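You operate a simulated robot arm through the tools that you are given. There is no shell and no other tool. Be economical: measure what you need, move in short steps, check, and stop when the job is done.

You run a simulated robot arm. Do the job below in one go: nothing can be reset, and whatever is moved stays where it is left.

TASK
Fill the green-band bottle to its line at the paddle tap.
Fine: use the carriage and leave it in the middle; the bottle goes back in the crate; spill nothing. Where these are worked on the way, their far stop is far enough and under half their travel is too little: bottle carriage.

Only the result counts: the job must be done as asked and must still hold three seconds after the hand-in. Knocking over, shifting, dropping, spilling or breaking anything else fails it.

THE ROBOT
A 5-joint arm with a two-finger parallel gripper, fixed in place. Base frame: the origin is at the foot of the arm, x ahead of it, y to its left, z up; the work surface is at about z = 0. Lengths are in cm, angles in rad, forces in N, time in s.
With the tool pointing down near the work surface it reaches from about 26 to 68 cm from the base axis. Its first joint turns from -1.152 to 1.152 rad. The tool tilts only in the upright plane through the base axis and itself; it spins freely about its own axis. Payload 2.9 kg.
The tool frame sits at the grasp point between the pads (the TCP): z along the fingers, y along the line on which they close. The tips reach 3 cm beyond it. Largest opening 11 cm; finger width 2, thickness 1; the body of the gripper, 4.8 by 11.2 cm, starts 5.5 cm behind the TCP.
Orientation is that of the tool frame in the base frame, as a unit quaternion [x, y, z, w]. With the fingers straight down and closing along the base's y, the tool's x points along the base's -x, its y along +y and its z along -z.

THE INTERFACE
- The arm moves only by the tool apply_moves. Its argument "plan" is a list that holds one entry, the list of rows, each a list of 7 numbers: the shift along the tool's x, y, z in cm, then the turn, a rotation vector about the tool's x, y, z in rad, then the closure, from 0 (fully open) to 1 (shut). In form: [[[x, y, z, ax, ay, az, jaw], ...]]. A call has 1 to 20 rows; each row is the pose to reach, as a shift and turn from the pose commanded when the call began, along the tool's axes at that moment. Each row takes 0.2 s and may step no farther than 5 cm and 0.15 rad from the row before; otherwise, or with a gripper value out of range, the whole call is refused. Where a pose cannot be reached the arm comes as near as it can. A force on the tool above 80 N (or 10 N above the force at the start of the call, whichever is more), or a blocked arm, ends the call early, and 0.2 s more pass. The fingers move at their own pace (about 10.8 cm/s each) and stop on an object; they squeeze with about 25 N. The grip force told is the motor's: it shows also when the fingers shut on nothing. Time passes only in rows, and 0.2 s behind the last, so rows that repeat a pose let the fingers close. It gives the time, the measured TCP pose, the force on the tool (base axes), the opening and the grip force at its end, in the units of the frame above (readings bear some noise), with the torque about the TCP (base axes, N m) and any sound that the robot's microphone picked up.
- Cameras (640 x 400 px; columns grow to the right, rows downward): "scene" is fixed at [0.74, -43.53, 60.11]; the picture's right is [0.96, -0.29, 0.00], its down [-0.17, -0.56, -0.81] and it looks along [0.24, 0.77, -0.59] (base axes); focal length 315 px, centre (320, 200). "wrist" rides on the gripper at [7.2, 1.7, -10.3] in the tool frame; the picture's right is [-0.23, 0.97, 0.00], its down [-0.76, -0.18, -0.62] and it looks along [-0.61, -0.14, 0.78] (tool axes); focal length 222 px, centre (320, 200). There is no depth. A picture from a camera that has moved, and an enlarged one, comes with that camera's place and axes in the base frame and with its lens.
- camera(camera): a new picture of that camera. It takes no simulated time.
- inspect(camera, box): a new picture of the part [left, top, right, bottom] of that camera's present view, enlarged. It takes no simulated time.
- sign_off(): hands the job in; it is judged then, once.

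Go step by step. Nothing tells you positions but the pictures and the camera data: compare them with the known pose of the tool, close in by small moves and look again before you grip or let go. The budget is 120 turns and 76 pictures, counting those below and the enlarged ones. Unless the task says otherwise, let go and move clear before handing in, and close with one line.

The tools are called after "Request:" as name(argument=value, ...) on one line, values as JSON. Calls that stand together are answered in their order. apply_moves: Moves the arm, as the interface text tells. Its arguments: {"type":"object","properties":{"plan":{"type":"array"}},"required":["plan"]} The other tools are called the same way: camera (camera) takes a picture; inspect (camera, box) takes an enlarged picture of a part of a camera's view; sign_off () hands the job in.

At the start:

```text
t: 0.0
tool_pos: [38.8, 5.01, 40.78]
tcp_rot: [-0.001, 1.0, 0.0, -0.001]
contact_force: [-0.1, 0.0, -0.3]
moment: [0.02, 0.03, -0.01]
finger_gap: 10.98
grip_force: 0.0
```

scene: 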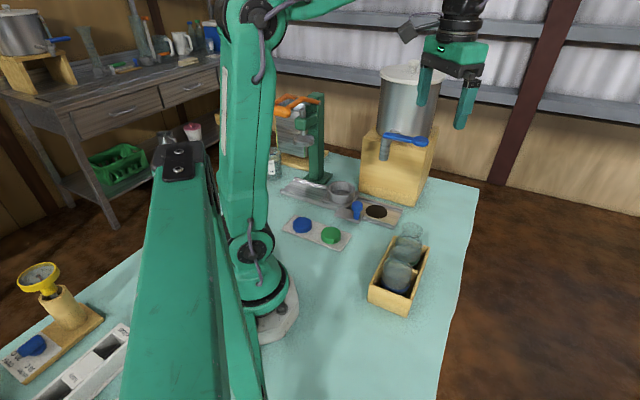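
wrist: 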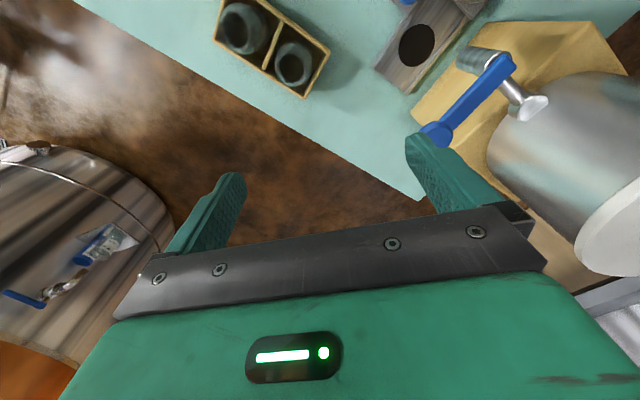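

I see a crate with bottles, a tap with a blue paddle on a stand, and a carriage rail with a blue knob and two buttons. I'll look closer at each part first.

Request:
inspect(camera="scene", box=[260, 150, 420, 250])

Request:
inspect(camera="scene", box=[340, 50, 480, 138])

Request:
inspect(camera="scene", box=[350, 210, 450, 320])

Request:
inspect(camera="wrist", box=[200, 0, 560, 160])

```text
4.00 times, centred on (340, 200) of scene
camera zoom: at [0.74, -43.53, 60.11], right [0.96, -0.29, 0.0], down [-0.17, -0.56, -0.81], along [0.24, 0.77, -0.59], focal length 1260 px, centre (240, 200)
```

zoom: 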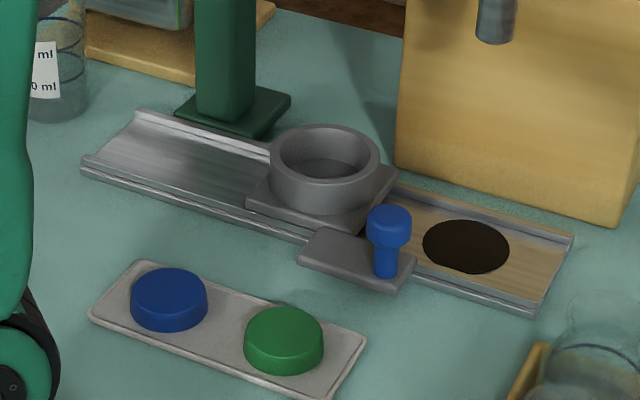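

```text
4.55 times, centred on (410, 94) of scene
camera zoom: at [0.74, -43.53, 60.11], right [0.96, -0.29, 0.0], down [-0.17, -0.56, -0.81], along [0.24, 0.77, -0.59], focal length 1432 px, centre (-89, 682)
```

zoom: 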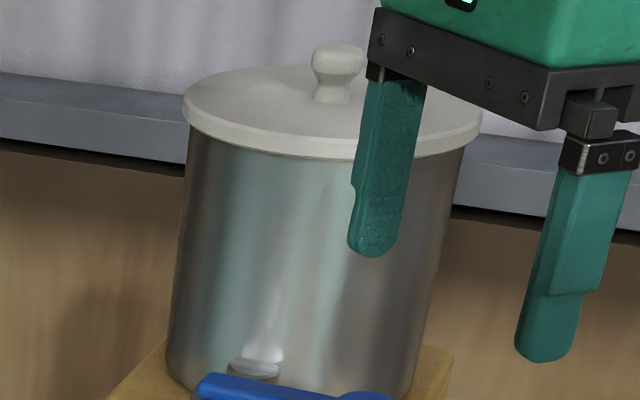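

```text
3.64 times, centred on (400, 265) of scene
camera zoom: at [0.74, -43.53, 60.11], right [0.96, -0.29, 0.0], down [-0.17, -0.56, -0.81], along [0.24, 0.77, -0.59], focal length 1145 px, centre (29, -36)
```

zoom: 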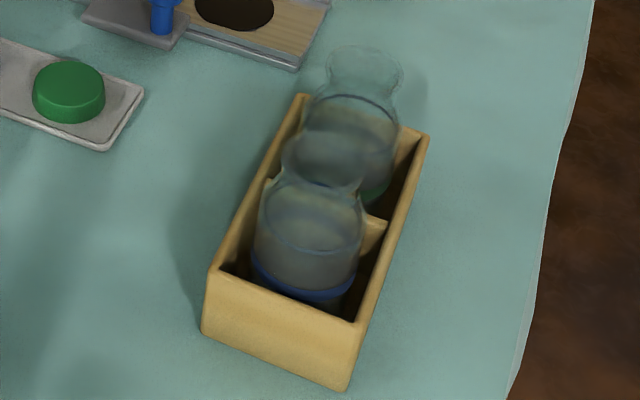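

```text
1.78 times, centred on (380, 80) of wrist
camera zoom: at [31.52, 6.57, 51.0], right [0.23, 0.97, 0.0], down [0.76, -0.18, 0.62], along [0.61, -0.14, -0.78], focal length 395 px, centre (213, 413)
```

zoom: 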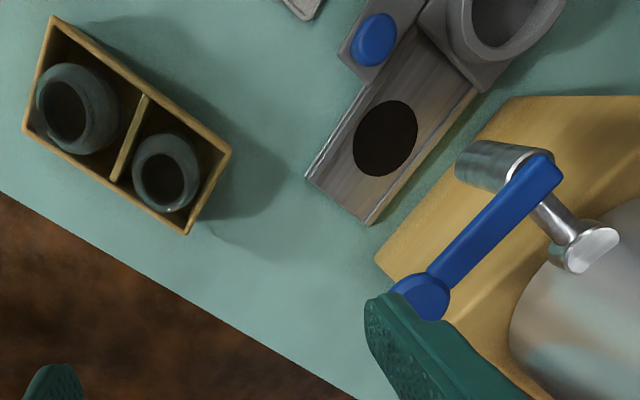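

The green-band bottle is the far one in the crate, near (36, 1.6). The spout is above the drain hole, near (39, 23), and the carriage is about mid-rail. I'll tilt the tool so the wrist camera looks down and take views to refine this.

Request:
apply_moves(plan=[[[0, 0, 1.5, 0, 0.125, 0, 0], [0, 0, 3, 0, 0.25, 0, 0], [0, 0, 4.5, 0, 0.375, 0, 0], [0, 0, 6, 0, 0.5, 0, 0], [0, 0, 6, 0, 0.5, 0, 0]]])

Request:
camera(camera="wrist")

```text
t: 1.2
tool_pos: [38.66, 5.09, 34.78]
tcp_rot: [-0.008, 0.969, -0.03, -0.244]
contact_force: [-0.8, 0.1, 0.4]
moment: [-0.03, 0.01, 0.01]
finger_gap: 10.99
grip_force: 0.1
out of reach, approached as far as the arm can: row 4, 5
```

```text
69 pictures are left
camera wrist: at [37.17, 7.35, 47.17], right [0.17, 0.97, -0.16], down [0.97, -0.14, 0.2], along [0.17, -0.19, -0.97], focal length 222 px, centre (320, 200)
```

wrist: 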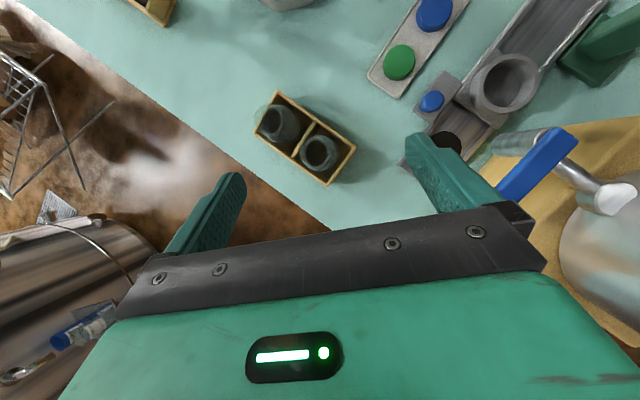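

Request:
inspect(camera="wrist", box=[240, 80, 400, 200])

Request:
inspect(camera="wrist", box=[400, 0, 640, 200])

```text
3.33 times, centred on (320, 140) of wrist
camera zoom: at [37.17, 7.35, 47.17], right [0.17, 0.97, -0.16], down [0.97, -0.14, 0.2], along [0.17, -0.19, -0.97], focal length 740 px, centre (320, 400)
```

zoom: 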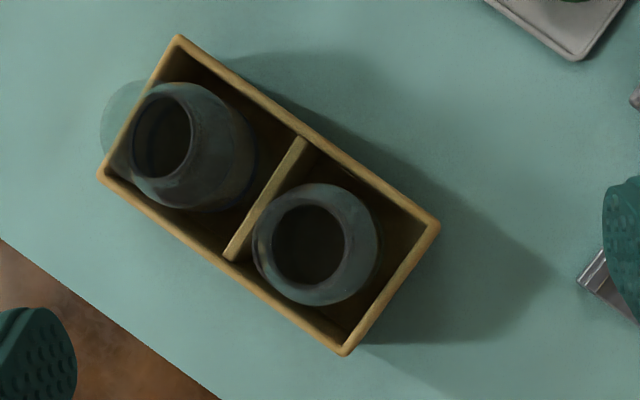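

```text
2.00 times, centred on (520, 100) of wrist
camera zoom: at [37.17, 7.35, 47.17], right [0.17, 0.97, -0.16], down [0.97, -0.14, 0.2], along [0.17, -0.19, -0.97], focal length 444 px, centre (-80, 400)
```

zoom: 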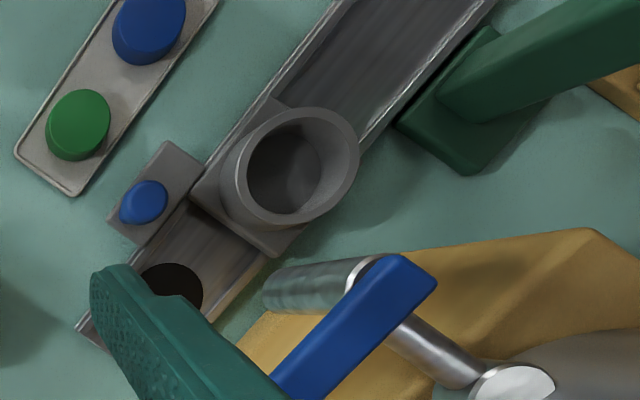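

Request:
inspect(camera="scene", box=[360, 215, 440, 265])

Request:
inspect(camera="scene", box=[355, 60, 451, 170])

```text
8.00 times, centred on (400, 240) of scene
camera zoom: at [0.74, -43.53, 60.11], right [0.96, -0.29, 0.0], down [-0.17, -0.56, -0.81], along [0.24, 0.77, -0.59], focal length 2520 px, centre (-320, -120)
```

zoom: 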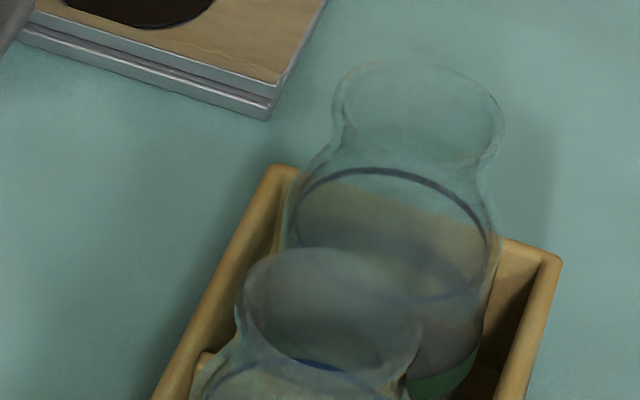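

```text
3.64 times, centred on (403, 115) of scene
camera zoom: at [0.74, -43.53, 60.11], right [0.96, -0.29, 0.0], down [-0.17, -0.56, -0.81], along [0.24, 0.77, -0.59], focal length 1145 px, centre (18, 509)
```

zoom: 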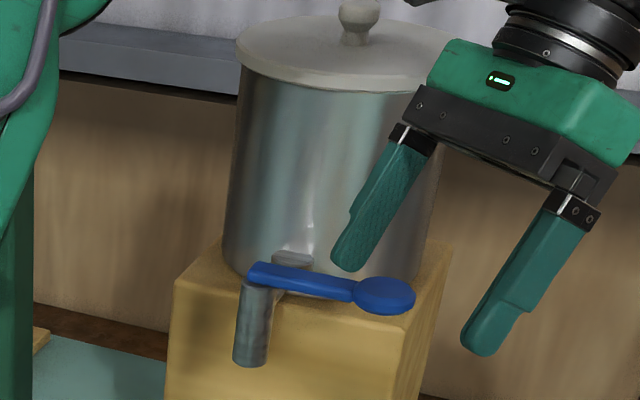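

The line is at about z 8.7 on the bottle, and its body is about 6 cm wide. The crate rim is at about z 5.5, and the crate sits at about 43–45°. I'll bring the tool upright again, then yaw it to match the crate.

Request:
apply_moves(plan=[[[0, 0, 0, 0, -0.125, 0, 0], [0, 0, 0, 0, -0.25, 0, 0], [0, 0, 0, 0, -0.375, 0, 0], [0, 0, 0, 0, -0.49, 0, 0], [0, 0, 0, 0, -0.49, 0, 0]]])

```text
t: 2.4
tool_pos: [38.58, 5.01, 34.82]
tcp_rot: [-0.014, 1.0, -0.001, -0.004]
contact_force: [-0.7, 0.3, 0.3]
moment: [-0.01, 0.0, 0.0]
finger_gap: 11.01
grip_force: 0.1
out of reach, approached as far as the arm can: row 4, 5
```

Request:
apply_moves(plan=[[[0.5, -0.7, 2.5, 0, 0, -0.144, 0], [1.1, -1.4, 5.1, 0, 0, -0.288, 0], [1.6, -2.1, 7.7, 0, 0, -0.432, 0], [2.15, -2.8, 10.2, 0, 0, -0.576, 0], [2.68, -3.53, 12.8, 0, 0, -0.72, 0], [2.68, -3.53, 12.8, 0, 0, -0.72, 0]]])

Request:
camera(camera="wrist")

Request:
camera(camera="scene")

```text
t: 3.8
tool_pos: [36.14, 1.17, 21.87]
tcp_rot: [-0.367, 0.93, 0.001, -0.005]
contact_force: [-0.1, 0.0, -0.9]
moment: [-0.01, -0.02, 0.03]
finger_gap: 11.0
grip_force: 0.0
```

```text
64 pictures are left
camera wrist: at [29.73, -2.5, 32.29], right [-0.5, 0.87, 0.0], down [0.68, 0.39, 0.62], along [0.53, 0.31, -0.79], focal length 222 px, centre (320, 200)
```

wrist: 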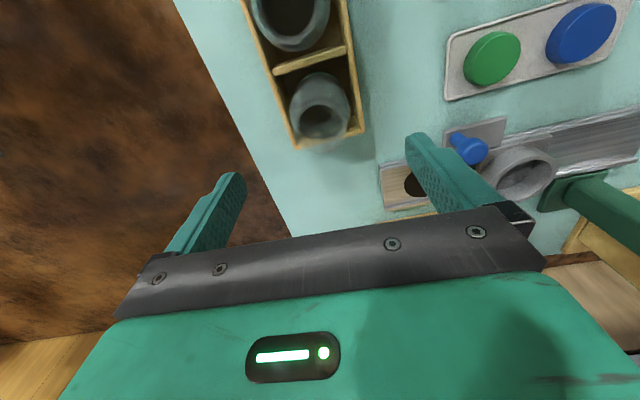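

```text
63 pictures are left
```

scene: 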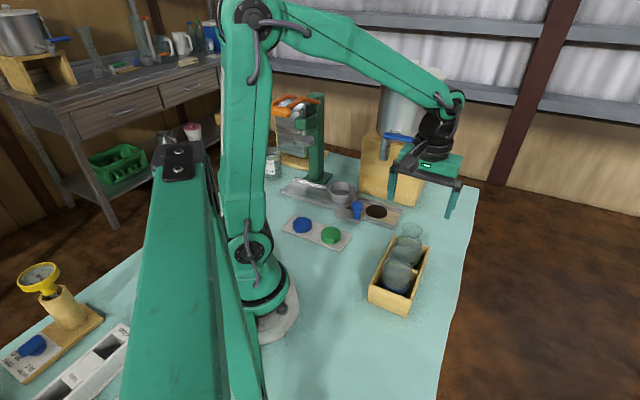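

Request:
inspect(camera="wrist", box=[230, 0, 390, 160])

Request:
inspect(camera="scene", box=[360, 150, 480, 250])

```text
2.50 times, centred on (310, 80) of wrist
camera zoom: at [29.73, -2.5, 32.29], right [-0.5, 0.87, 0.0], down [0.68, 0.39, 0.62], along [0.53, 0.31, -0.79], focal length 555 px, centre (345, 500)
```

zoom: 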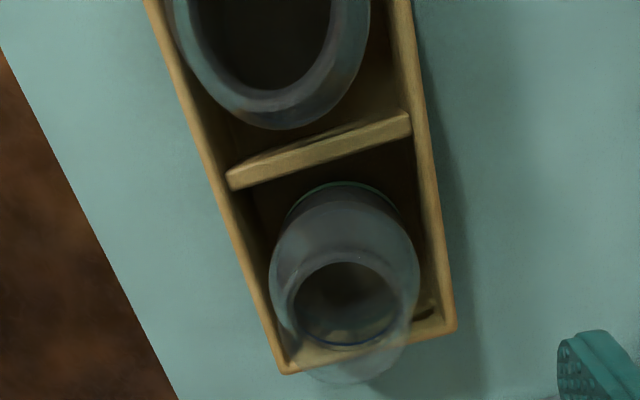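

```text
4.00 times, centred on (420, 200) of scene
camera zoom: at [0.73, -43.53, 60.11], right [0.96, -0.29, 0.0], down [-0.17, -0.56, -0.81], along [0.24, 0.77, -0.59], focal length 1260 px, centre (-80, 200)
```

zoom: 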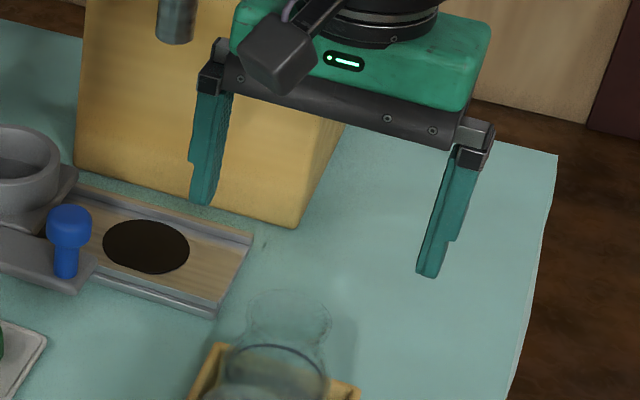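

Request:
apply_moves(plan=[[[0.19, 0.15, 3, 0, 0, 0, 0], [0.19, 0.15, 6, 0, 0, 0, 0], [0.19, 0.15, 8.5, 0, 0, 0, 0], [0.19, 0.15, 10.5, 0, 0, 0, 0], [0.19, 0.15, 10.5, 0, 0, 0, 0]]])

Request:
inspect(camera="scene", box=[350, 180, 470, 290])

Request:
camera(camera="wrist")

```text
t: 5.0
tool_pos: [35.76, 1.21, 11.4]
tcp_rot: [-0.366, 0.931, 0.001, -0.004]
contact_force: [-0.4, -0.3, -0.2]
moment: [0.0, -0.02, 0.02]
finger_gap: 11.0
grip_force: 0.1
```

```text
3.64 times, centred on (410, 235) of scene
camera zoom: at [0.74, -43.53, 60.11], right [0.96, -0.29, 0.0], down [-0.17, -0.56, -0.81], along [0.24, 0.77, -0.59], focal length 1145 px, centre (-7, 73)
```

zoom: 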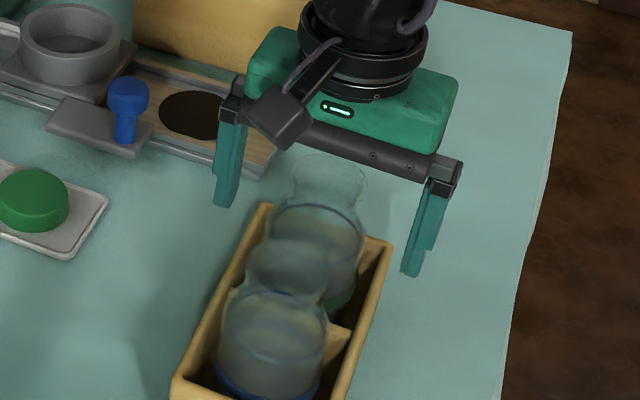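

```text
59 pictures are left
camera wrist: at [29.48, -2.49, 21.72], right [-0.5, 0.87, 0.0], down [0.68, 0.39, 0.62], along [0.53, 0.31, -0.79], focal length 222 px, centre (320, 200)
```

wrist: 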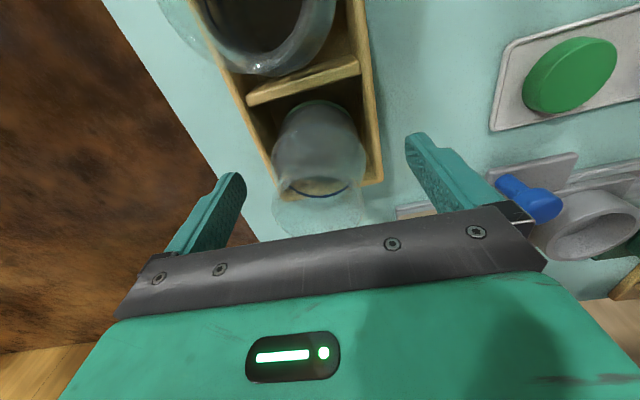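

Request:
apply_moves(plan=[[[0, 0, 1.2, 0, 0, 0, 0], [0, 0, 2.2, 0, 0, 0, 0], [0, 0, 2.2, 0, 0, 0, 0.3], [0, 0, 2.2, 0, 0, 0, 0.4], [0, 0, 2.2, 0, 0, 0, 0.5], [0, 0, 2.2, 0, 0, 0, 0.6], [0, 0, 2.2, 0, 0, 0, 1], [0, 0, 2.2, 0, 0, 0, 1]]])

Request:
inspect(camera="scene", box=[350, 180, 470, 290])

```text
t: 6.8
tool_pos: [35.82, 1.43, 9.16]
tcp_rot: [-0.366, 0.931, 0.001, -0.005]
contact_force: [-0.2, -0.4, 0.3]
moment: [0.0, -0.02, 0.03]
finger_gap: 6.17
grip_force: 25.1
```

```text
3.64 times, centred on (410, 235) of scene
camera zoom: at [0.74, -43.53, 60.11], right [0.96, -0.29, 0.0], down [-0.17, -0.56, -0.81], along [0.23, 0.77, -0.59], focal length 1145 px, centre (-7, 73)
```

zoom: 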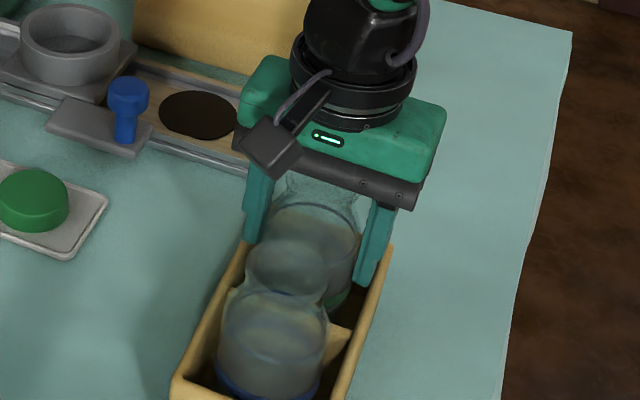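

Request:
apply_moves(plan=[[[0, 0, -2, 0, 0, 0, 1], [0, 0, -5, 0, 0, 0, 1], [0, 0, -8, 0, 0, 0, 1], [0, 0, -11, 0, 0, 0, 1], [-1.4, 3.3, -11, 0, 0, 0, 1], [-2.9, 6.6, -11, 0, 0, 0, 1], [-4.3, 9.9, -11, 0, 0, 0, 1], [-5.75, 13.2, -11, 0, 0, 0, 1], [-8, 15.7, -11, 0, 0, 0, 1], [-10.2, 18.2, -11, 0, 0, 0, 1], [-12.4, 20.7, -11, 0, 0, 0, 1], [-14.6, 23.1, -11, 0, 0, 0, 1], [-16.6, 25.5, -11, 0, 0, 0, 1], [-16.6, 25.5, -11, 0, 0, 0, 1], [-16.6, 25.5, -11, 0, 0, 0, 1]]])

Request:
camera(camera="scene")

Request:
camera(camera="wrist")

```text
t: 10.0
tool_pos: [30.34, 31.26, 20.4]
tcp_rot: [-0.365, 0.931, -0.001, -0.003]
contact_force: [0.5, 0.2, -2.2]
moment: [0.0, -0.04, -0.02]
finger_gap: 6.13
grip_force: 25.0
```

```text
57 pictures are left
```

scene: 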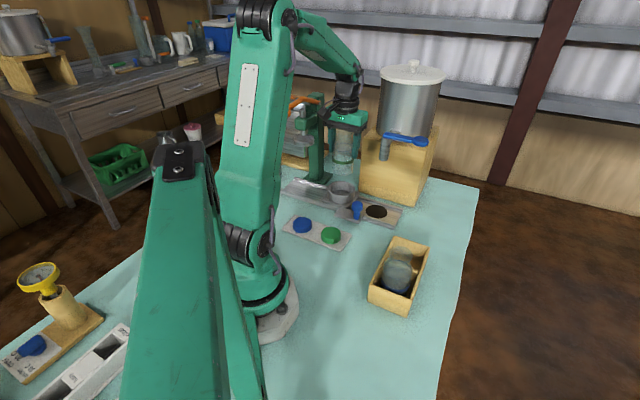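

```text
56 pictures are left
camera wrist: at [23.94, 27.55, 30.75], right [-0.5, 0.87, 0.0], down [0.68, 0.39, 0.62], along [0.54, 0.31, -0.79], focal length 222 px, centre (320, 200)
```

wrist: 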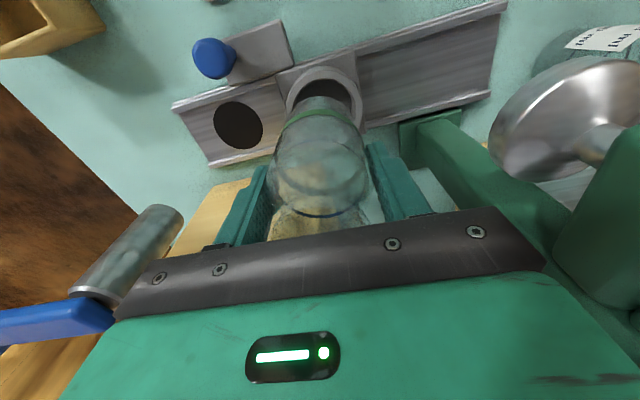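

Request:
inspect(camera="wrist", box=[220, 20, 440, 180])

Request:
inspect(camera="scene", box=[280, 90, 440, 220])

```text
2.50 times, centred on (330, 100) of wrist
camera zoom: at [23.94, 27.55, 30.75], right [-0.5, 0.87, 0.0], down [0.68, 0.39, 0.62], along [0.54, 0.31, -0.79], focal length 555 px, centre (295, 450)
```

zoom: 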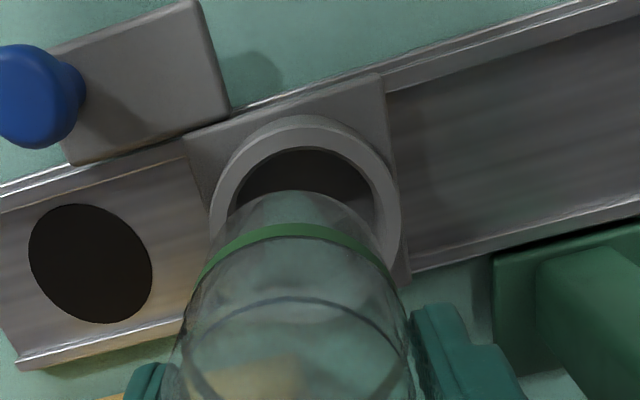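

```text
3.08 times, centred on (360, 155) of scene
camera zoom: at [0.74, -43.53, 60.11], right [0.96, -0.29, 0.0], down [-0.17, -0.56, -0.81], along [0.23, 0.77, -0.59], focal length 969 px, centre (197, 338)
```

zoom: 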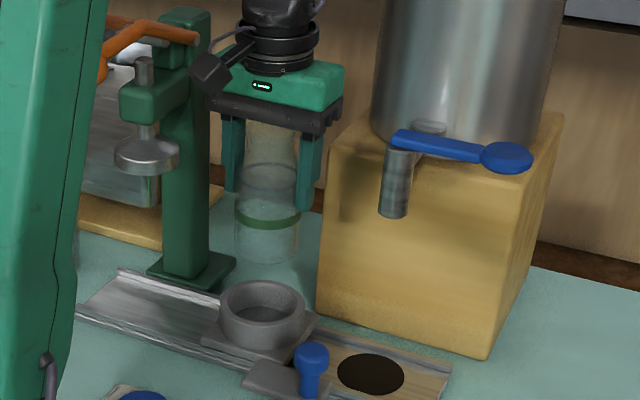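

Request:
apply_moves(plan=[[[0.1, 0.1, 1.5, 0, 0, 0, 1], [0.2, 0.2, 3, 0, 0, 0, 1], [0.33, 0.38, 4.8, 0, 0, 0, 1], [0.33, 0.38, 4.8, 0, 0, 0, 1]]])

Request:
inspect(camera="wrist", box=[220, 20, 440, 180])

Request:
inspect(camera="scene", box=[310, 130, 390, 220])

```text
t: 11.0
tool_pos: [29.52, 31.36, 15.47]
tcp_rot: [-0.366, 0.931, -0.001, -0.003]
contact_force: [0.8, 0.2, -1.6]
moment: [-0.03, 0.0, 0.0]
finger_gap: 6.12
grip_force: 25.3
```

```text
2.50 times, centred on (330, 100) of wrist
camera zoom: at [23.26, 27.66, 25.73], right [-0.5, 0.87, 0.0], down [0.68, 0.39, 0.62], along [0.54, 0.31, -0.79], focal length 555 px, centre (295, 450)
```

zoom: 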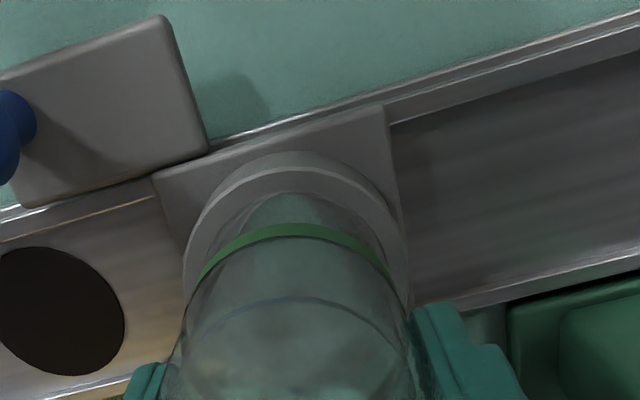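

```text
4.44 times, centred on (350, 175) of scene
camera zoom: at [0.74, -43.53, 60.11], right [0.96, -0.29, 0.0], down [-0.17, -0.56, -0.81], along [0.23, 0.77, -0.59], focal length 1400 px, centre (187, 311)
```

zoom: 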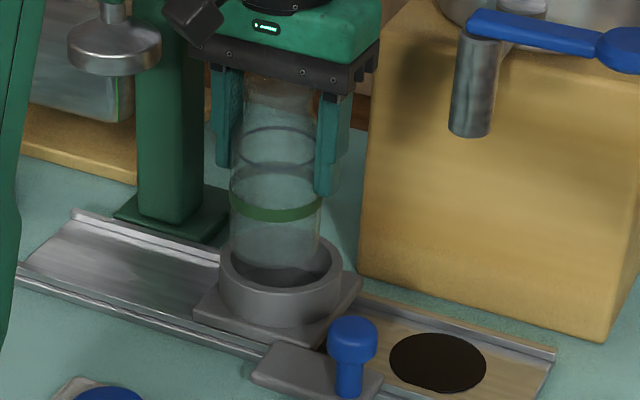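

Request:
inspect(camera="wrist", box=[280, 70, 390, 140])

Request:
inspect(camera="scene", box=[325, 165, 365, 215])

```text
5.71 times, centred on (335, 105) of wrist
camera zoom: at [23.26, 27.66, 25.73], right [-0.5, 0.87, 0.0], down [0.68, 0.39, 0.62], along [0.54, 0.31, -0.79], focal length 1269 px, centre (234, 743)
```

zoom: 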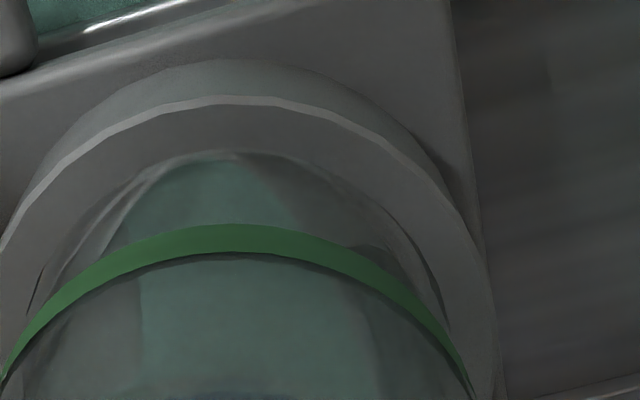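

```text
8.00 times, centred on (345, 190) of scene
camera zoom: at [0.74, -43.53, 60.11], right [0.96, -0.29, 0.0], down [-0.17, -0.56, -0.81], along [0.23, 0.77, -0.59], focal length 2520 px, centre (120, 280)
```

zoom: 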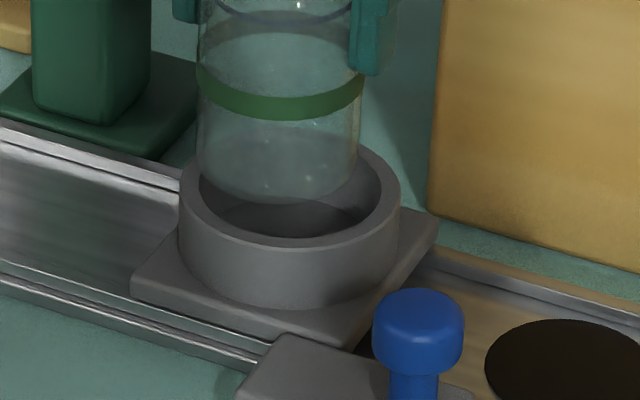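

Request:
apply_moves(plan=[[[-0.3, -0.1, 0, 0, 0, 0, 1], [-0.61, -0.16, 0.7, 0, 0, 0, 1], [-0.61, -0.16, 1.5, 0, 0, 0, 1], [-0.61, -0.16, 1.5, 0, 0, 0, 1]]])

Request:
inspect(camera="wrist", box=[265, 70, 385, 150])

Request:
inspect(camera="scene", box=[325, 165, 365, 215])

```text
t: 12.0
tool_pos: [30.33, 31.69, 13.9]
tcp_rot: [-0.366, 0.931, -0.001, -0.004]
contact_force: [0.9, 0.8, -1.7]
moment: [0.03, -0.02, -0.04]
finger_gap: 6.11
grip_force: 25.5
```

```text
5.00 times, centred on (325, 110) of wrist
camera zoom: at [23.99, 27.99, 24.28], right [-0.5, 0.87, 0.0], down [0.68, 0.39, 0.62], along [0.54, 0.31, -0.79], focal length 1111 px, centre (295, 650)
```

zoom: 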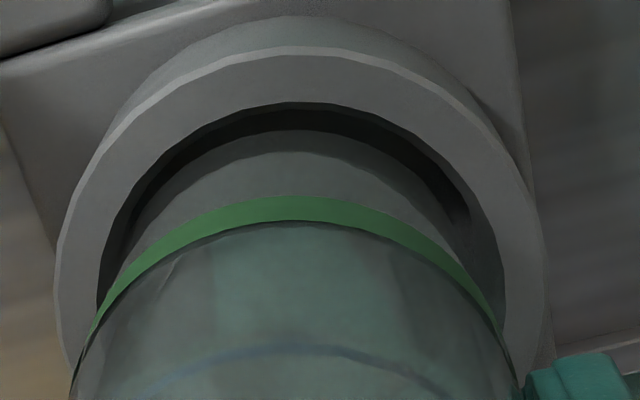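

```text
8.00 times, centred on (345, 190) of scene
camera zoom: at [0.74, -43.53, 60.11], right [0.96, -0.29, 0.0], down [-0.17, -0.56, -0.81], along [0.23, 0.77, -0.59], focal length 2520 px, centre (120, 280)
```

zoom: 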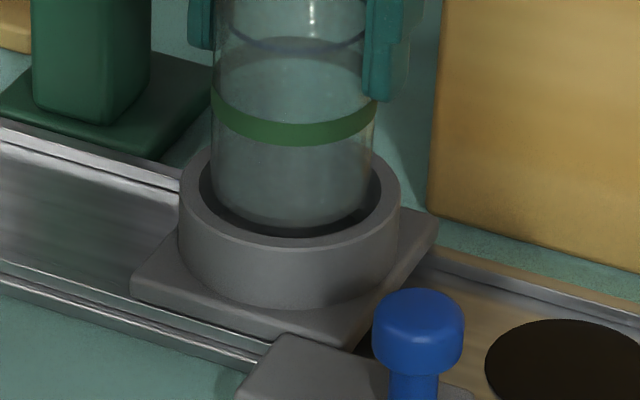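

Request:
apply_moves(plan=[[[0.14, 0, 0, 0, 0, 0, 1], [0.14, 0, 0.5, 0, 0, 0, 1], [0.14, 0, 1.0, 0, 0, 0, 1], [0.14, 0, 1.5, 0, 0, 0, 1], [0.14, 0, 2.0, 0, 0, 0, 1], [0.14, 0, 2.0, 0, 0, 0, 1]]])

Request:
inspect(camera="scene", box=[325, 155, 365, 205])

```text
t: 13.4
tool_pos: [30.32, 31.52, 11.9]
tcp_rot: [-0.366, 0.931, -0.002, -0.003]
contact_force: [0.0, -0.5, -2.7]
moment: [0.02, 0.01, -0.01]
finger_gap: 6.11
grip_force: 24.8
```

```text
8.00 times, centred on (345, 180) of scene
camera zoom: at [0.74, -43.53, 60.11], right [0.96, -0.29, 0.0], down [-0.17, -0.56, -0.81], along [0.23, 0.77, -0.59], focal length 2520 px, centre (120, 360)
```

zoom: 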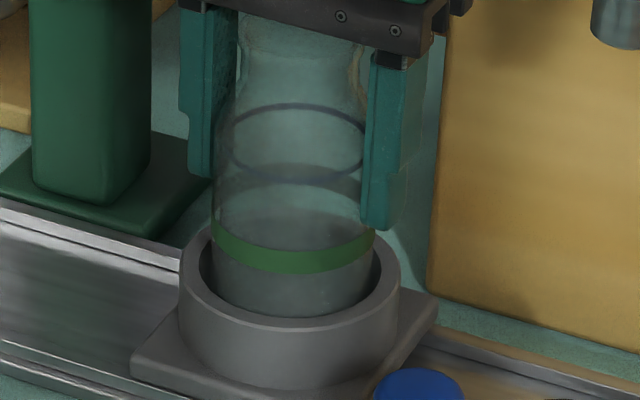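

Bottle is in the cup with no contact load. I'll lower it gently until it touches down.

Request:
apply_moves(plan=[[[0, 0, 0.3, 0, 0, 0, 1], [0, 0, 0.6, 0, 0, 0, 1], [0, 0, 0.8, 0, 0, 0, 1], [0, 0, 0.8, 0, 0, 0, 1]]])

```text
t: 14.4
tool_pos: [30.58, 31.62, 11.12]
tcp_rot: [-0.367, 0.93, -0.001, -0.003]
contact_force: [-2.0, -2.5, 9.6]
moment: [-0.25, 0.26, 0.04]
finger_gap: 6.12
grip_force: 24.1
```

Request:
inspect(camera="scene", box=[325, 155, 365, 205])

Request:
inspect(camera="wrist", box=[250, 70, 400, 170])

```text
8.00 times, centred on (345, 180) of scene
camera zoom: at [0.73, -43.53, 60.1], right [0.96, -0.29, 0.0], down [-0.17, -0.56, -0.81], along [0.24, 0.77, -0.59], focal length 2520 px, centre (120, 360)
```

zoom: 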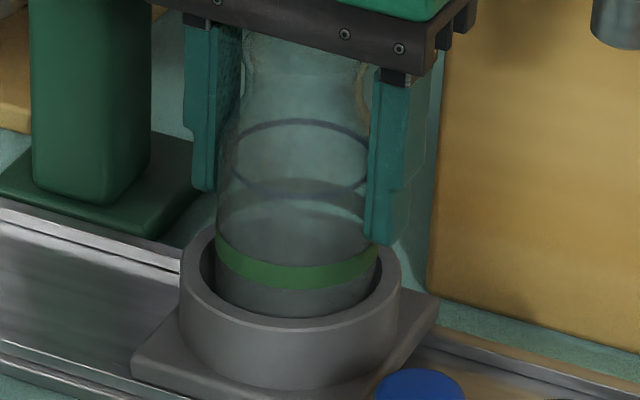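

```text
4.00 times, centred on (325, 120) of wrist
camera zoom: at [24.17, 27.85, 21.52], right [-0.5, 0.87, 0.0], down [0.68, 0.39, 0.62], along [0.54, 0.31, -0.79], focal length 888 px, centre (300, 520)
```

zoom: 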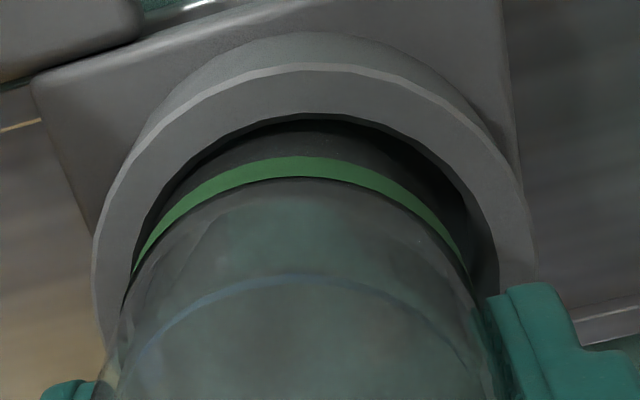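

Request:
apply_moves(plan=[[[0, 0, -0.1, 0, 0, 0, 0.4], [0, 0, -0.1, 0, 0, 0, 0.3], [0, 0, -0.1, 0, 0, 0, 0.2], [0, 0, -0.1, 0, 0, 0, 0.2]]])

Request:
inspect(camera="scene", box=[325, 145, 373, 205])

```text
t: 15.4
tool_pos: [30.41, 31.46, 11.12]
tcp_rot: [-0.365, 0.931, -0.001, -0.002]
contact_force: [-0.3, -0.3, 0.0]
moment: [-0.02, -0.01, 0.02]
finger_gap: 8.8
grip_force: 0.0
```

```text
6.67 times, centred on (349, 175) of scene
camera zoom: at [0.74, -43.53, 60.11], right [0.96, -0.29, 0.0], down [-0.17, -0.56, -0.81], along [0.24, 0.77, -0.59], focal length 2100 px, centre (127, 367)
```

zoom: 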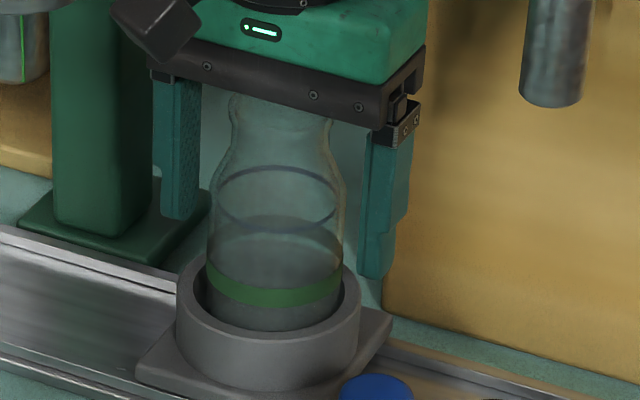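

Request:
apply_moves(plan=[[[0, 0, -3, 0, 0, 0, 0.2], [0, 0, -6.5, 0, 0, 0, 0.2], [0, 0, -10, 0, 0, 0, 0.2], [1.7, -2.1, -10, 0, 0, 0, 0.4], [3.5, -4.3, -10, 0, 0, 0, 0.4], [5.2, -6.4, -10, 0, 0, 0, 0.4], [6.98, -8.54, -10, 0, 0, 0, 0.4], [6.98, -8.54, -6, 0, 0, 0, 0.4], [6.98, -8.54, -3, 0, 0, 0, 0.4], [6.98, -8.54, -3, 0, 0, 0, 0.4]]])

Request:
camera(camera="wrist")

Request:
inspect(camera="scene", box=[320, 130, 400, 230])

```text
t: 17.6
tool_pos: [31.2, 20.49, 14.16]
tcp_rot: [-0.367, 0.93, -0.001, -0.003]
contact_force: [0.2, 0.3, 0.9]
moment: [0.03, -0.01, 0.03]
finger_gap: 6.63
grip_force: 0.0
```

```text
43 pictures are left
camera wrist: at [24.85, 16.68, 24.51], right [-0.5, 0.87, 0.0], down [0.68, 0.39, 0.62], along [0.54, 0.31, -0.79], focal length 222 px, centre (320, 200)
```

wrist: 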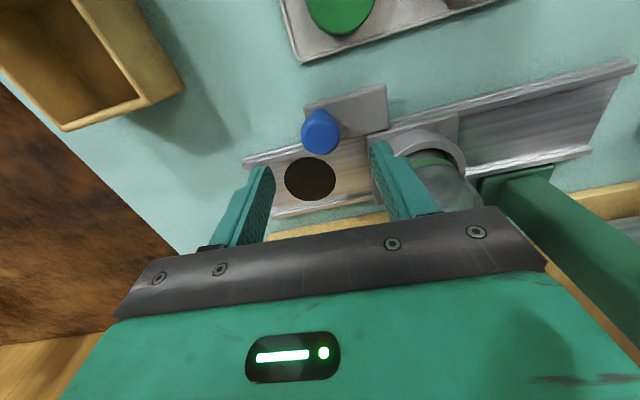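

```text
4.00 times, centred on (360, 180) of scene
camera zoom: at [0.74, -43.53, 60.11], right [0.96, -0.29, 0.0], down [-0.17, -0.56, -0.81], along [0.24, 0.77, -0.59], focal length 1260 px, centre (160, 280)
```

zoom: 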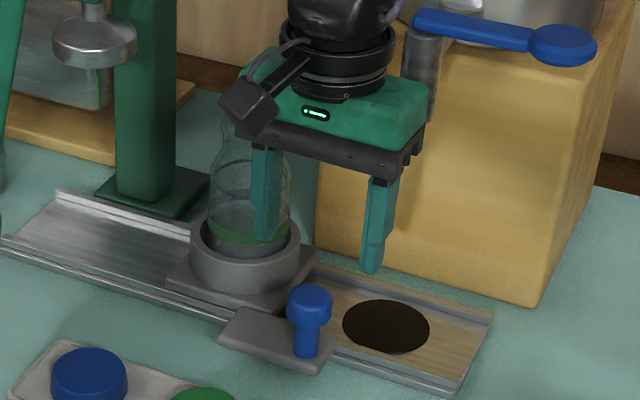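

Request:
apply_moves(plan=[[[0.53, 0, 2.5, 0, 0, 0, 0.4], [0.53, 0, 5, 0, 0, 0, 0.4], [0.53, 0, 7.0, 0, 0, 0, 0.4], [0.53, 0, 7.0, 0, 0, 0, 0.4]]])

Request:
inspect(camera="wrist", box=[220, 80, 420, 220])

Request:
inspect(camera="scene", box=[320, 150, 400, 230])

```text
t: 18.6
tool_pos: [30.69, 20.05, 7.05]
tcp_rot: [-0.367, 0.93, 0.0, -0.004]
contact_force: [0.2, -0.6, 0.0]
moment: [-0.01, -0.02, -0.01]
finger_gap: 6.62
grip_force: 0.1
```

```text
2.86 times, centred on (320, 150) of wrist
camera zoom: at [24.4, 16.34, 17.51], right [-0.5, 0.87, 0.0], down [0.68, 0.39, 0.62], along [0.54, 0.31, -0.79], focal length 635 px, centre (320, 343)
```

zoom: 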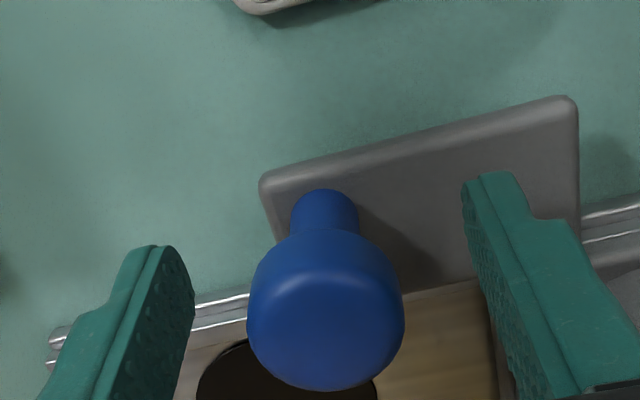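

```text
5.00 times, centred on (360, 190) of scene
camera zoom: at [0.74, -43.53, 60.11], right [0.96, -0.29, 0.0], down [-0.17, -0.56, -0.81], along [0.24, 0.77, -0.59], focal length 1575 px, centre (120, 250)
```

zoom: 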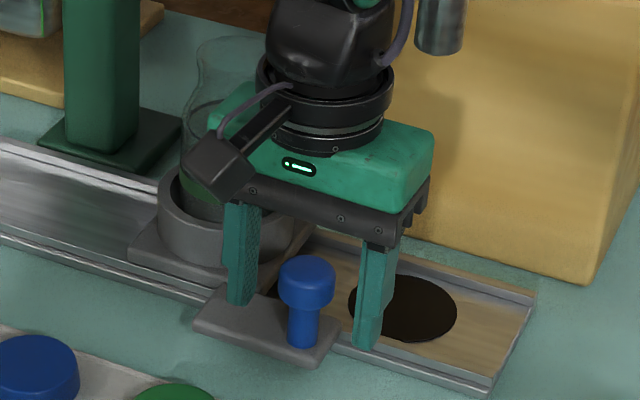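

Request:
apply_moves(plan=[[[0, 0, 0, 0, 0, 0, 0.55], [0, 0, 0, 0, 0, 0, 0.7], [0, 0, 0, 0, 0, 0, 1], [0, 0, 0, 0, 0, 0, 1], [0, 0, 0, 0, 0, 0, 1]]])

```text
t: 19.8
tool_pos: [30.81, 20.1, 7.24]
tcp_rot: [-0.367, 0.93, -0.001, -0.004]
contact_force: [0.2, 2.3, -2.6]
moment: [-0.18, -0.25, -0.08]
finger_gap: 3.17
grip_force: 44.8
```

Request:
apply_moves(plan=[[[-0.02, -0.3, 0, 0, 0, 0, 1], [-0.05, -0.8, 0, 0, 0, 0, 1], [-0.09, -1.5, 0, 0, 0, 0, 1], [-0.14, -2.2, 0, 0, 0, 0, 1], [-0.18, -2.9, 0, 0, 0, 0, 1], [-0.22, -3.6, 0, 0, 0, 0, 1], [-0.27, -4.3, 0, 0, 0, 0, 1], [-0.3, -4.8, 0, 0, 0, 0, 1], [-0.31, -5, 0, 0, 0, 0, 1], [-0.31, -5, 0, 0, 0, 0, 1]]])

Request:
inspect(camera="scene", box=[310, 120, 420, 230])

```text
t: 22.0
tool_pos: [34.26, 16.58, 7.1]
tcp_rot: [-0.367, 0.93, -0.001, -0.006]
contact_force: [-7.0, -6.9, -13.3]
moment: [-1.09, 0.7, -0.01]
finger_gap: 3.18
grip_force: 45.2
```

```text
3.64 times, centred on (365, 175) of scene
camera zoom: at [0.74, -43.52, 60.11], right [0.96, -0.29, 0.0], down [-0.17, -0.56, -0.81], along [0.23, 0.77, -0.59], focal length 1145 px, centre (156, 291)
```

zoom: 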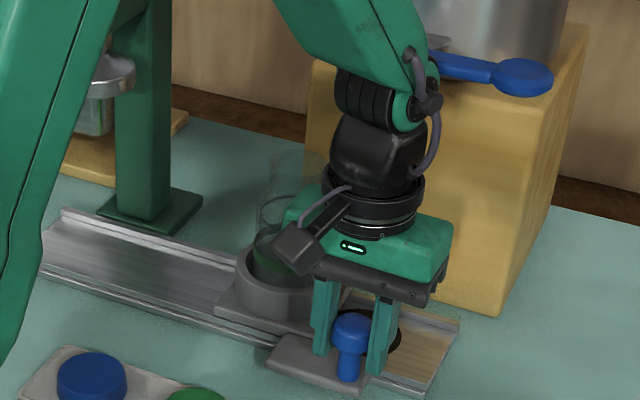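

Request:
apply_moves(plan=[[[0.1, -0.3, 0, 0, 0, 0, 1], [0.16, -0.8, 0, 0, 0, 0, 1], [0.15, -1.5, 0, 0, 0, 0, 1], [0.13, -2.2, 0, 0, 0, 0, 1], [0.11, -2.9, 0, 0, 0, 0, 1], [0.09, -3.6, 0, 0, 0, 0, 1], [0.07, -4.3, 0, 0, 0, 0, 1], [0.05, -4.9, 0, 0, 0, 0, 1], [0.04, -5.3, 0, 0, 0, 0, 1], [0.03, -5.5, 0, 0, 0, 0, 1], [0.03, -5.5, 0, 0, 0, 0, 1]]])

Request:
inspect(camera="scene", box=[330, 120, 440, 230])

```text
t: 24.4
tool_pos: [38.18, 12.57, 7.4]
tcp_rot: [-0.365, 0.931, 0.0, -0.002]
contact_force: [8.3, 9.5, 25.5]
moment: [-0.41, 0.01, 0.05]
finger_gap: 3.19
grip_force: 45.3
```

```text
3.64 times, centred on (385, 175) of scene
camera zoom: at [0.72, -43.53, 60.1], right [0.96, -0.29, 0.0], down [-0.17, -0.56, -0.81], along [0.24, 0.77, -0.59], focal length 1145 px, centre (84, 291)
```

zoom: 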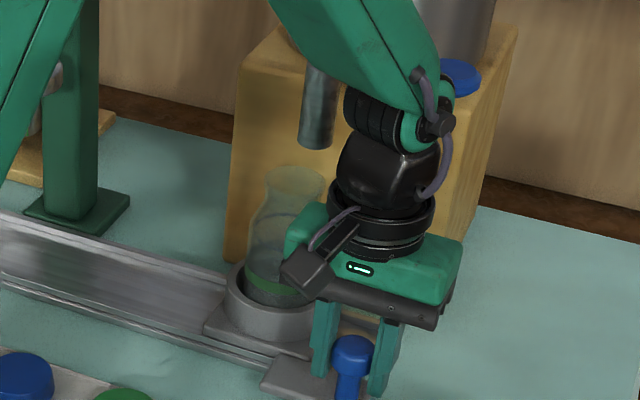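

Request:
apply_moves(plan=[[[-0.1, -0.3, -0.1, 0, 0, 0, 1], [-0.12, -0.6, -0.15, 0, 0, 0, 1], [-0.13, -0.9, -0.15, 0, 0, 0, 1], [-0.14, -1.2, -0.15, 0, 0, 0, 1], [-0.14, -1.2, -0.15, 0, 0, 0, 1]]])

Request:
inspect(camera="scene", box=[330, 120, 440, 230])

```text
t: 25.6
tool_pos: [39.03, 11.76, 7.33]
tcp_rot: [-0.366, 0.931, -0.001, -0.005]
contact_force: [2.3, 1.1, 17.5]
moment: [-0.3, -0.21, -0.02]
finger_gap: 3.15
grip_force: 44.8
```

```text
3.64 times, centred on (385, 175) of scene
camera zoom: at [0.73, -43.53, 60.11], right [0.96, -0.29, 0.0], down [-0.17, -0.56, -0.81], along [0.24, 0.77, -0.59], focal length 1145 px, centre (84, 291)
```

zoom: 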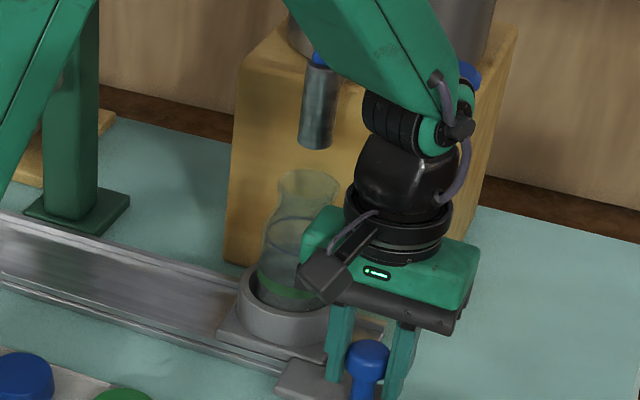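

Request:
apply_moves(plan=[[[-0.01, -0.2, -0.1, 0, 0, 0, 1], [-0.02, -0.4, -0.1, 0, 0, 0, 1], [-0.03, -0.6, -0.1, 0, 0, 0, 1], [-0.03, -0.6, -0.1, 0, 0, 0, 1]]])

```text
t: 26.6
tool_pos: [39.13, 11.57, 7.33]
tcp_rot: [-0.369, 0.929, 0.001, -0.01]
contact_force: [-33.3, 37.6, 5.2]
moment: [0.36, -0.61, -0.05]
finger_gap: 3.16
grip_force: 45.2
```

Carriage is at its far stop under the spout. I'll ease the push off, let go, and rise clear.

Request:
apply_moves(plan=[[[0, 0.25, 0, 0, 0, 0, 1], [0, 0.45, 0, 0, 0, 0, 1], [0, 0.45, 0, 0, 0, 0, 0.6], [0, 0.45, 0, 0, 0, 0, 0.5], [0, 0.45, 0, 0, 0, 0, 0.5], [0, 0.45, -2, 0, 0, 0, 0.5], [2, 0.45, -5, 0, 0, 0, 0.5], [5, 0.45, -7, 0, 0, 0, 0.5], [8, 0.45, -7, 0, 0, 0, 0.5], [8, 0.45, -7, 0, 0, 0, 0.5]]])

Request:
camera(camera="scene")

Request:
camera(camera="wrist")

```text
t: 28.8
tool_pos: [33.15, 6.56, 14.49]
tcp_rot: [-0.366, 0.931, 0.002, -0.005]
contact_force: [0.0, -1.5, -0.6]
moment: [0.01, 0.0, -0.01]
finger_gap: 5.51
grip_force: 0.0
```

```text
36 pictures are left
```

scene: 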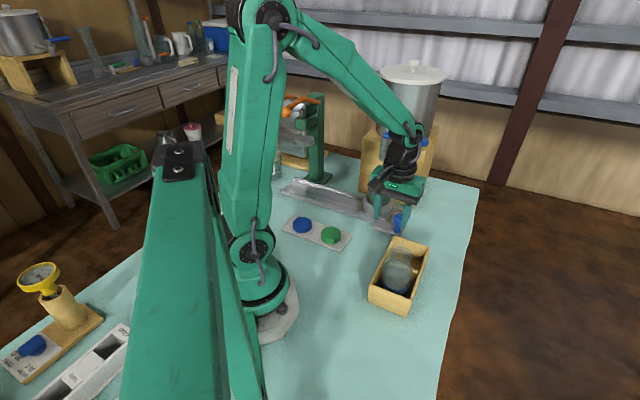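

```text
35 pictures are left
camera wrist: at [26.86, 2.74, 24.92], right [-0.5, 0.87, 0.0], down [0.68, 0.39, 0.62], along [0.53, 0.31, -0.79], focal length 222 px, centre (320, 200)
```

wrist: 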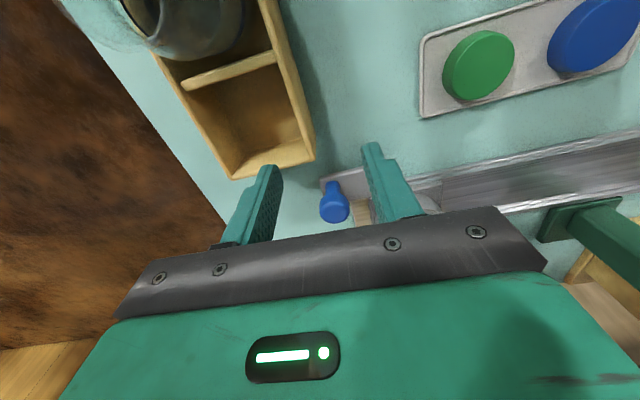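

Request:
apply_moves(plan=[[[0.7, 1.1, -3.5, 0, 0, 0, 0.7], [1.3, 2.2, -7, 0, 0, 0, 1], [2, 3.3, -10.5, 0, 0, 0, 1], [2.66, 4.5, -13.5, 0, 0, 0, 1], [2.66, 4.5, -13.5, 0, 0, 0, 1]]])

Request:
inspect(camera="scene", box=[360, 110, 450, 230])

Request:
camera(camera="wrist")

```text
t: 30.0
tool_pos: [28.27, 7.99, 28.05]
tcp_rot: [-0.365, 0.931, -0.001, -0.004]
contact_force: [0.4, -0.4, -0.3]
moment: [0.01, 0.01, -0.02]
finger_gap: 0.03
grip_force: 24.5
```

```text
3.33 times, centred on (405, 170) of scene
camera zoom: at [0.73, -43.53, 60.11], right [0.96, -0.29, 0.0], down [-0.17, -0.56, -0.81], along [0.24, 0.77, -0.59], focal length 1050 px, centre (37, 300)
```

zoom: 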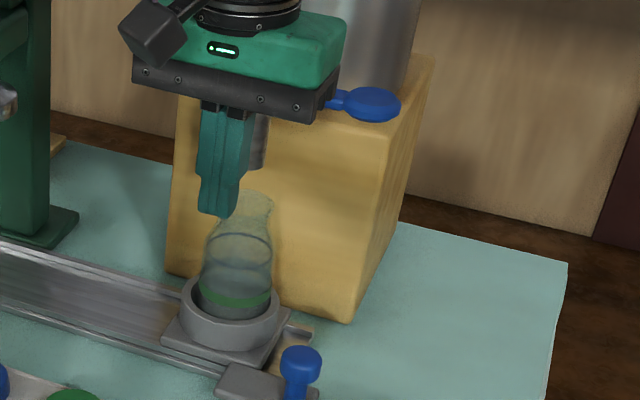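

```text
33 pictures are left
camera wrist: at [22.0, 4.31, 38.42], right [-0.5, 0.87, 0.0], down [0.68, 0.39, 0.62], along [0.53, 0.31, -0.79], focal length 222 px, centre (320, 200)
```

wrist: 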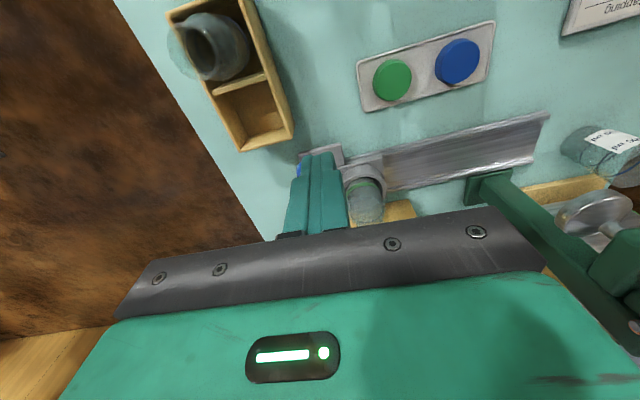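

I notice a printed card at the left of the bench that may explain the station. I'll spin the wrist to read it before touching the tap.

Request:
apply_moves(plan=[[[0, 0, -0.5, 0, 0, -0.15, 1], [0, 0, -1, 0, 0, -0.3, 1], [0, 0, -1.5, 0, 0, -0.45, 1], [0, 0, -2, 0, 0, -0.6, 1], [0, 0, -2, 0, 0, -0.75, 1], [0, 0, -2, 0, 0, -0.9, 1], [0, 0, -2, 0, 0, -1.05, 1], [0, 0, -2, 0, 0, -1.15, 1], [0, 0, -2, 0, 0, -1.15, 1]]])

Request:
camera(camera="wrist")

```text
t: 32.0
tool_pos: [28.35, 7.89, 29.95]
tcp_rot: [0.813, -0.582, -0.002, 0.003]
contact_force: [-0.3, -0.4, 0.0]
moment: [0.0, 0.01, -0.01]
finger_gap: 0.0
grip_force: 25.3
```

```text
32 pictures are left
camera wrist: at [29.31, 0.44, 40.25], right [-0.99, -0.1, 0.01], down [-0.07, 0.78, 0.62], along [-0.07, 0.62, -0.78], focal length 222 px, centre (320, 200)
```

wrist: 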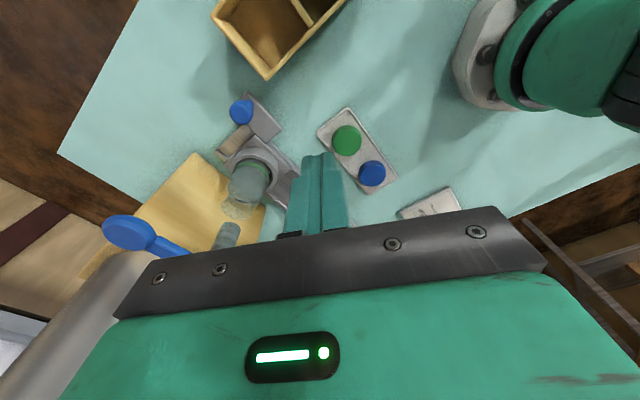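

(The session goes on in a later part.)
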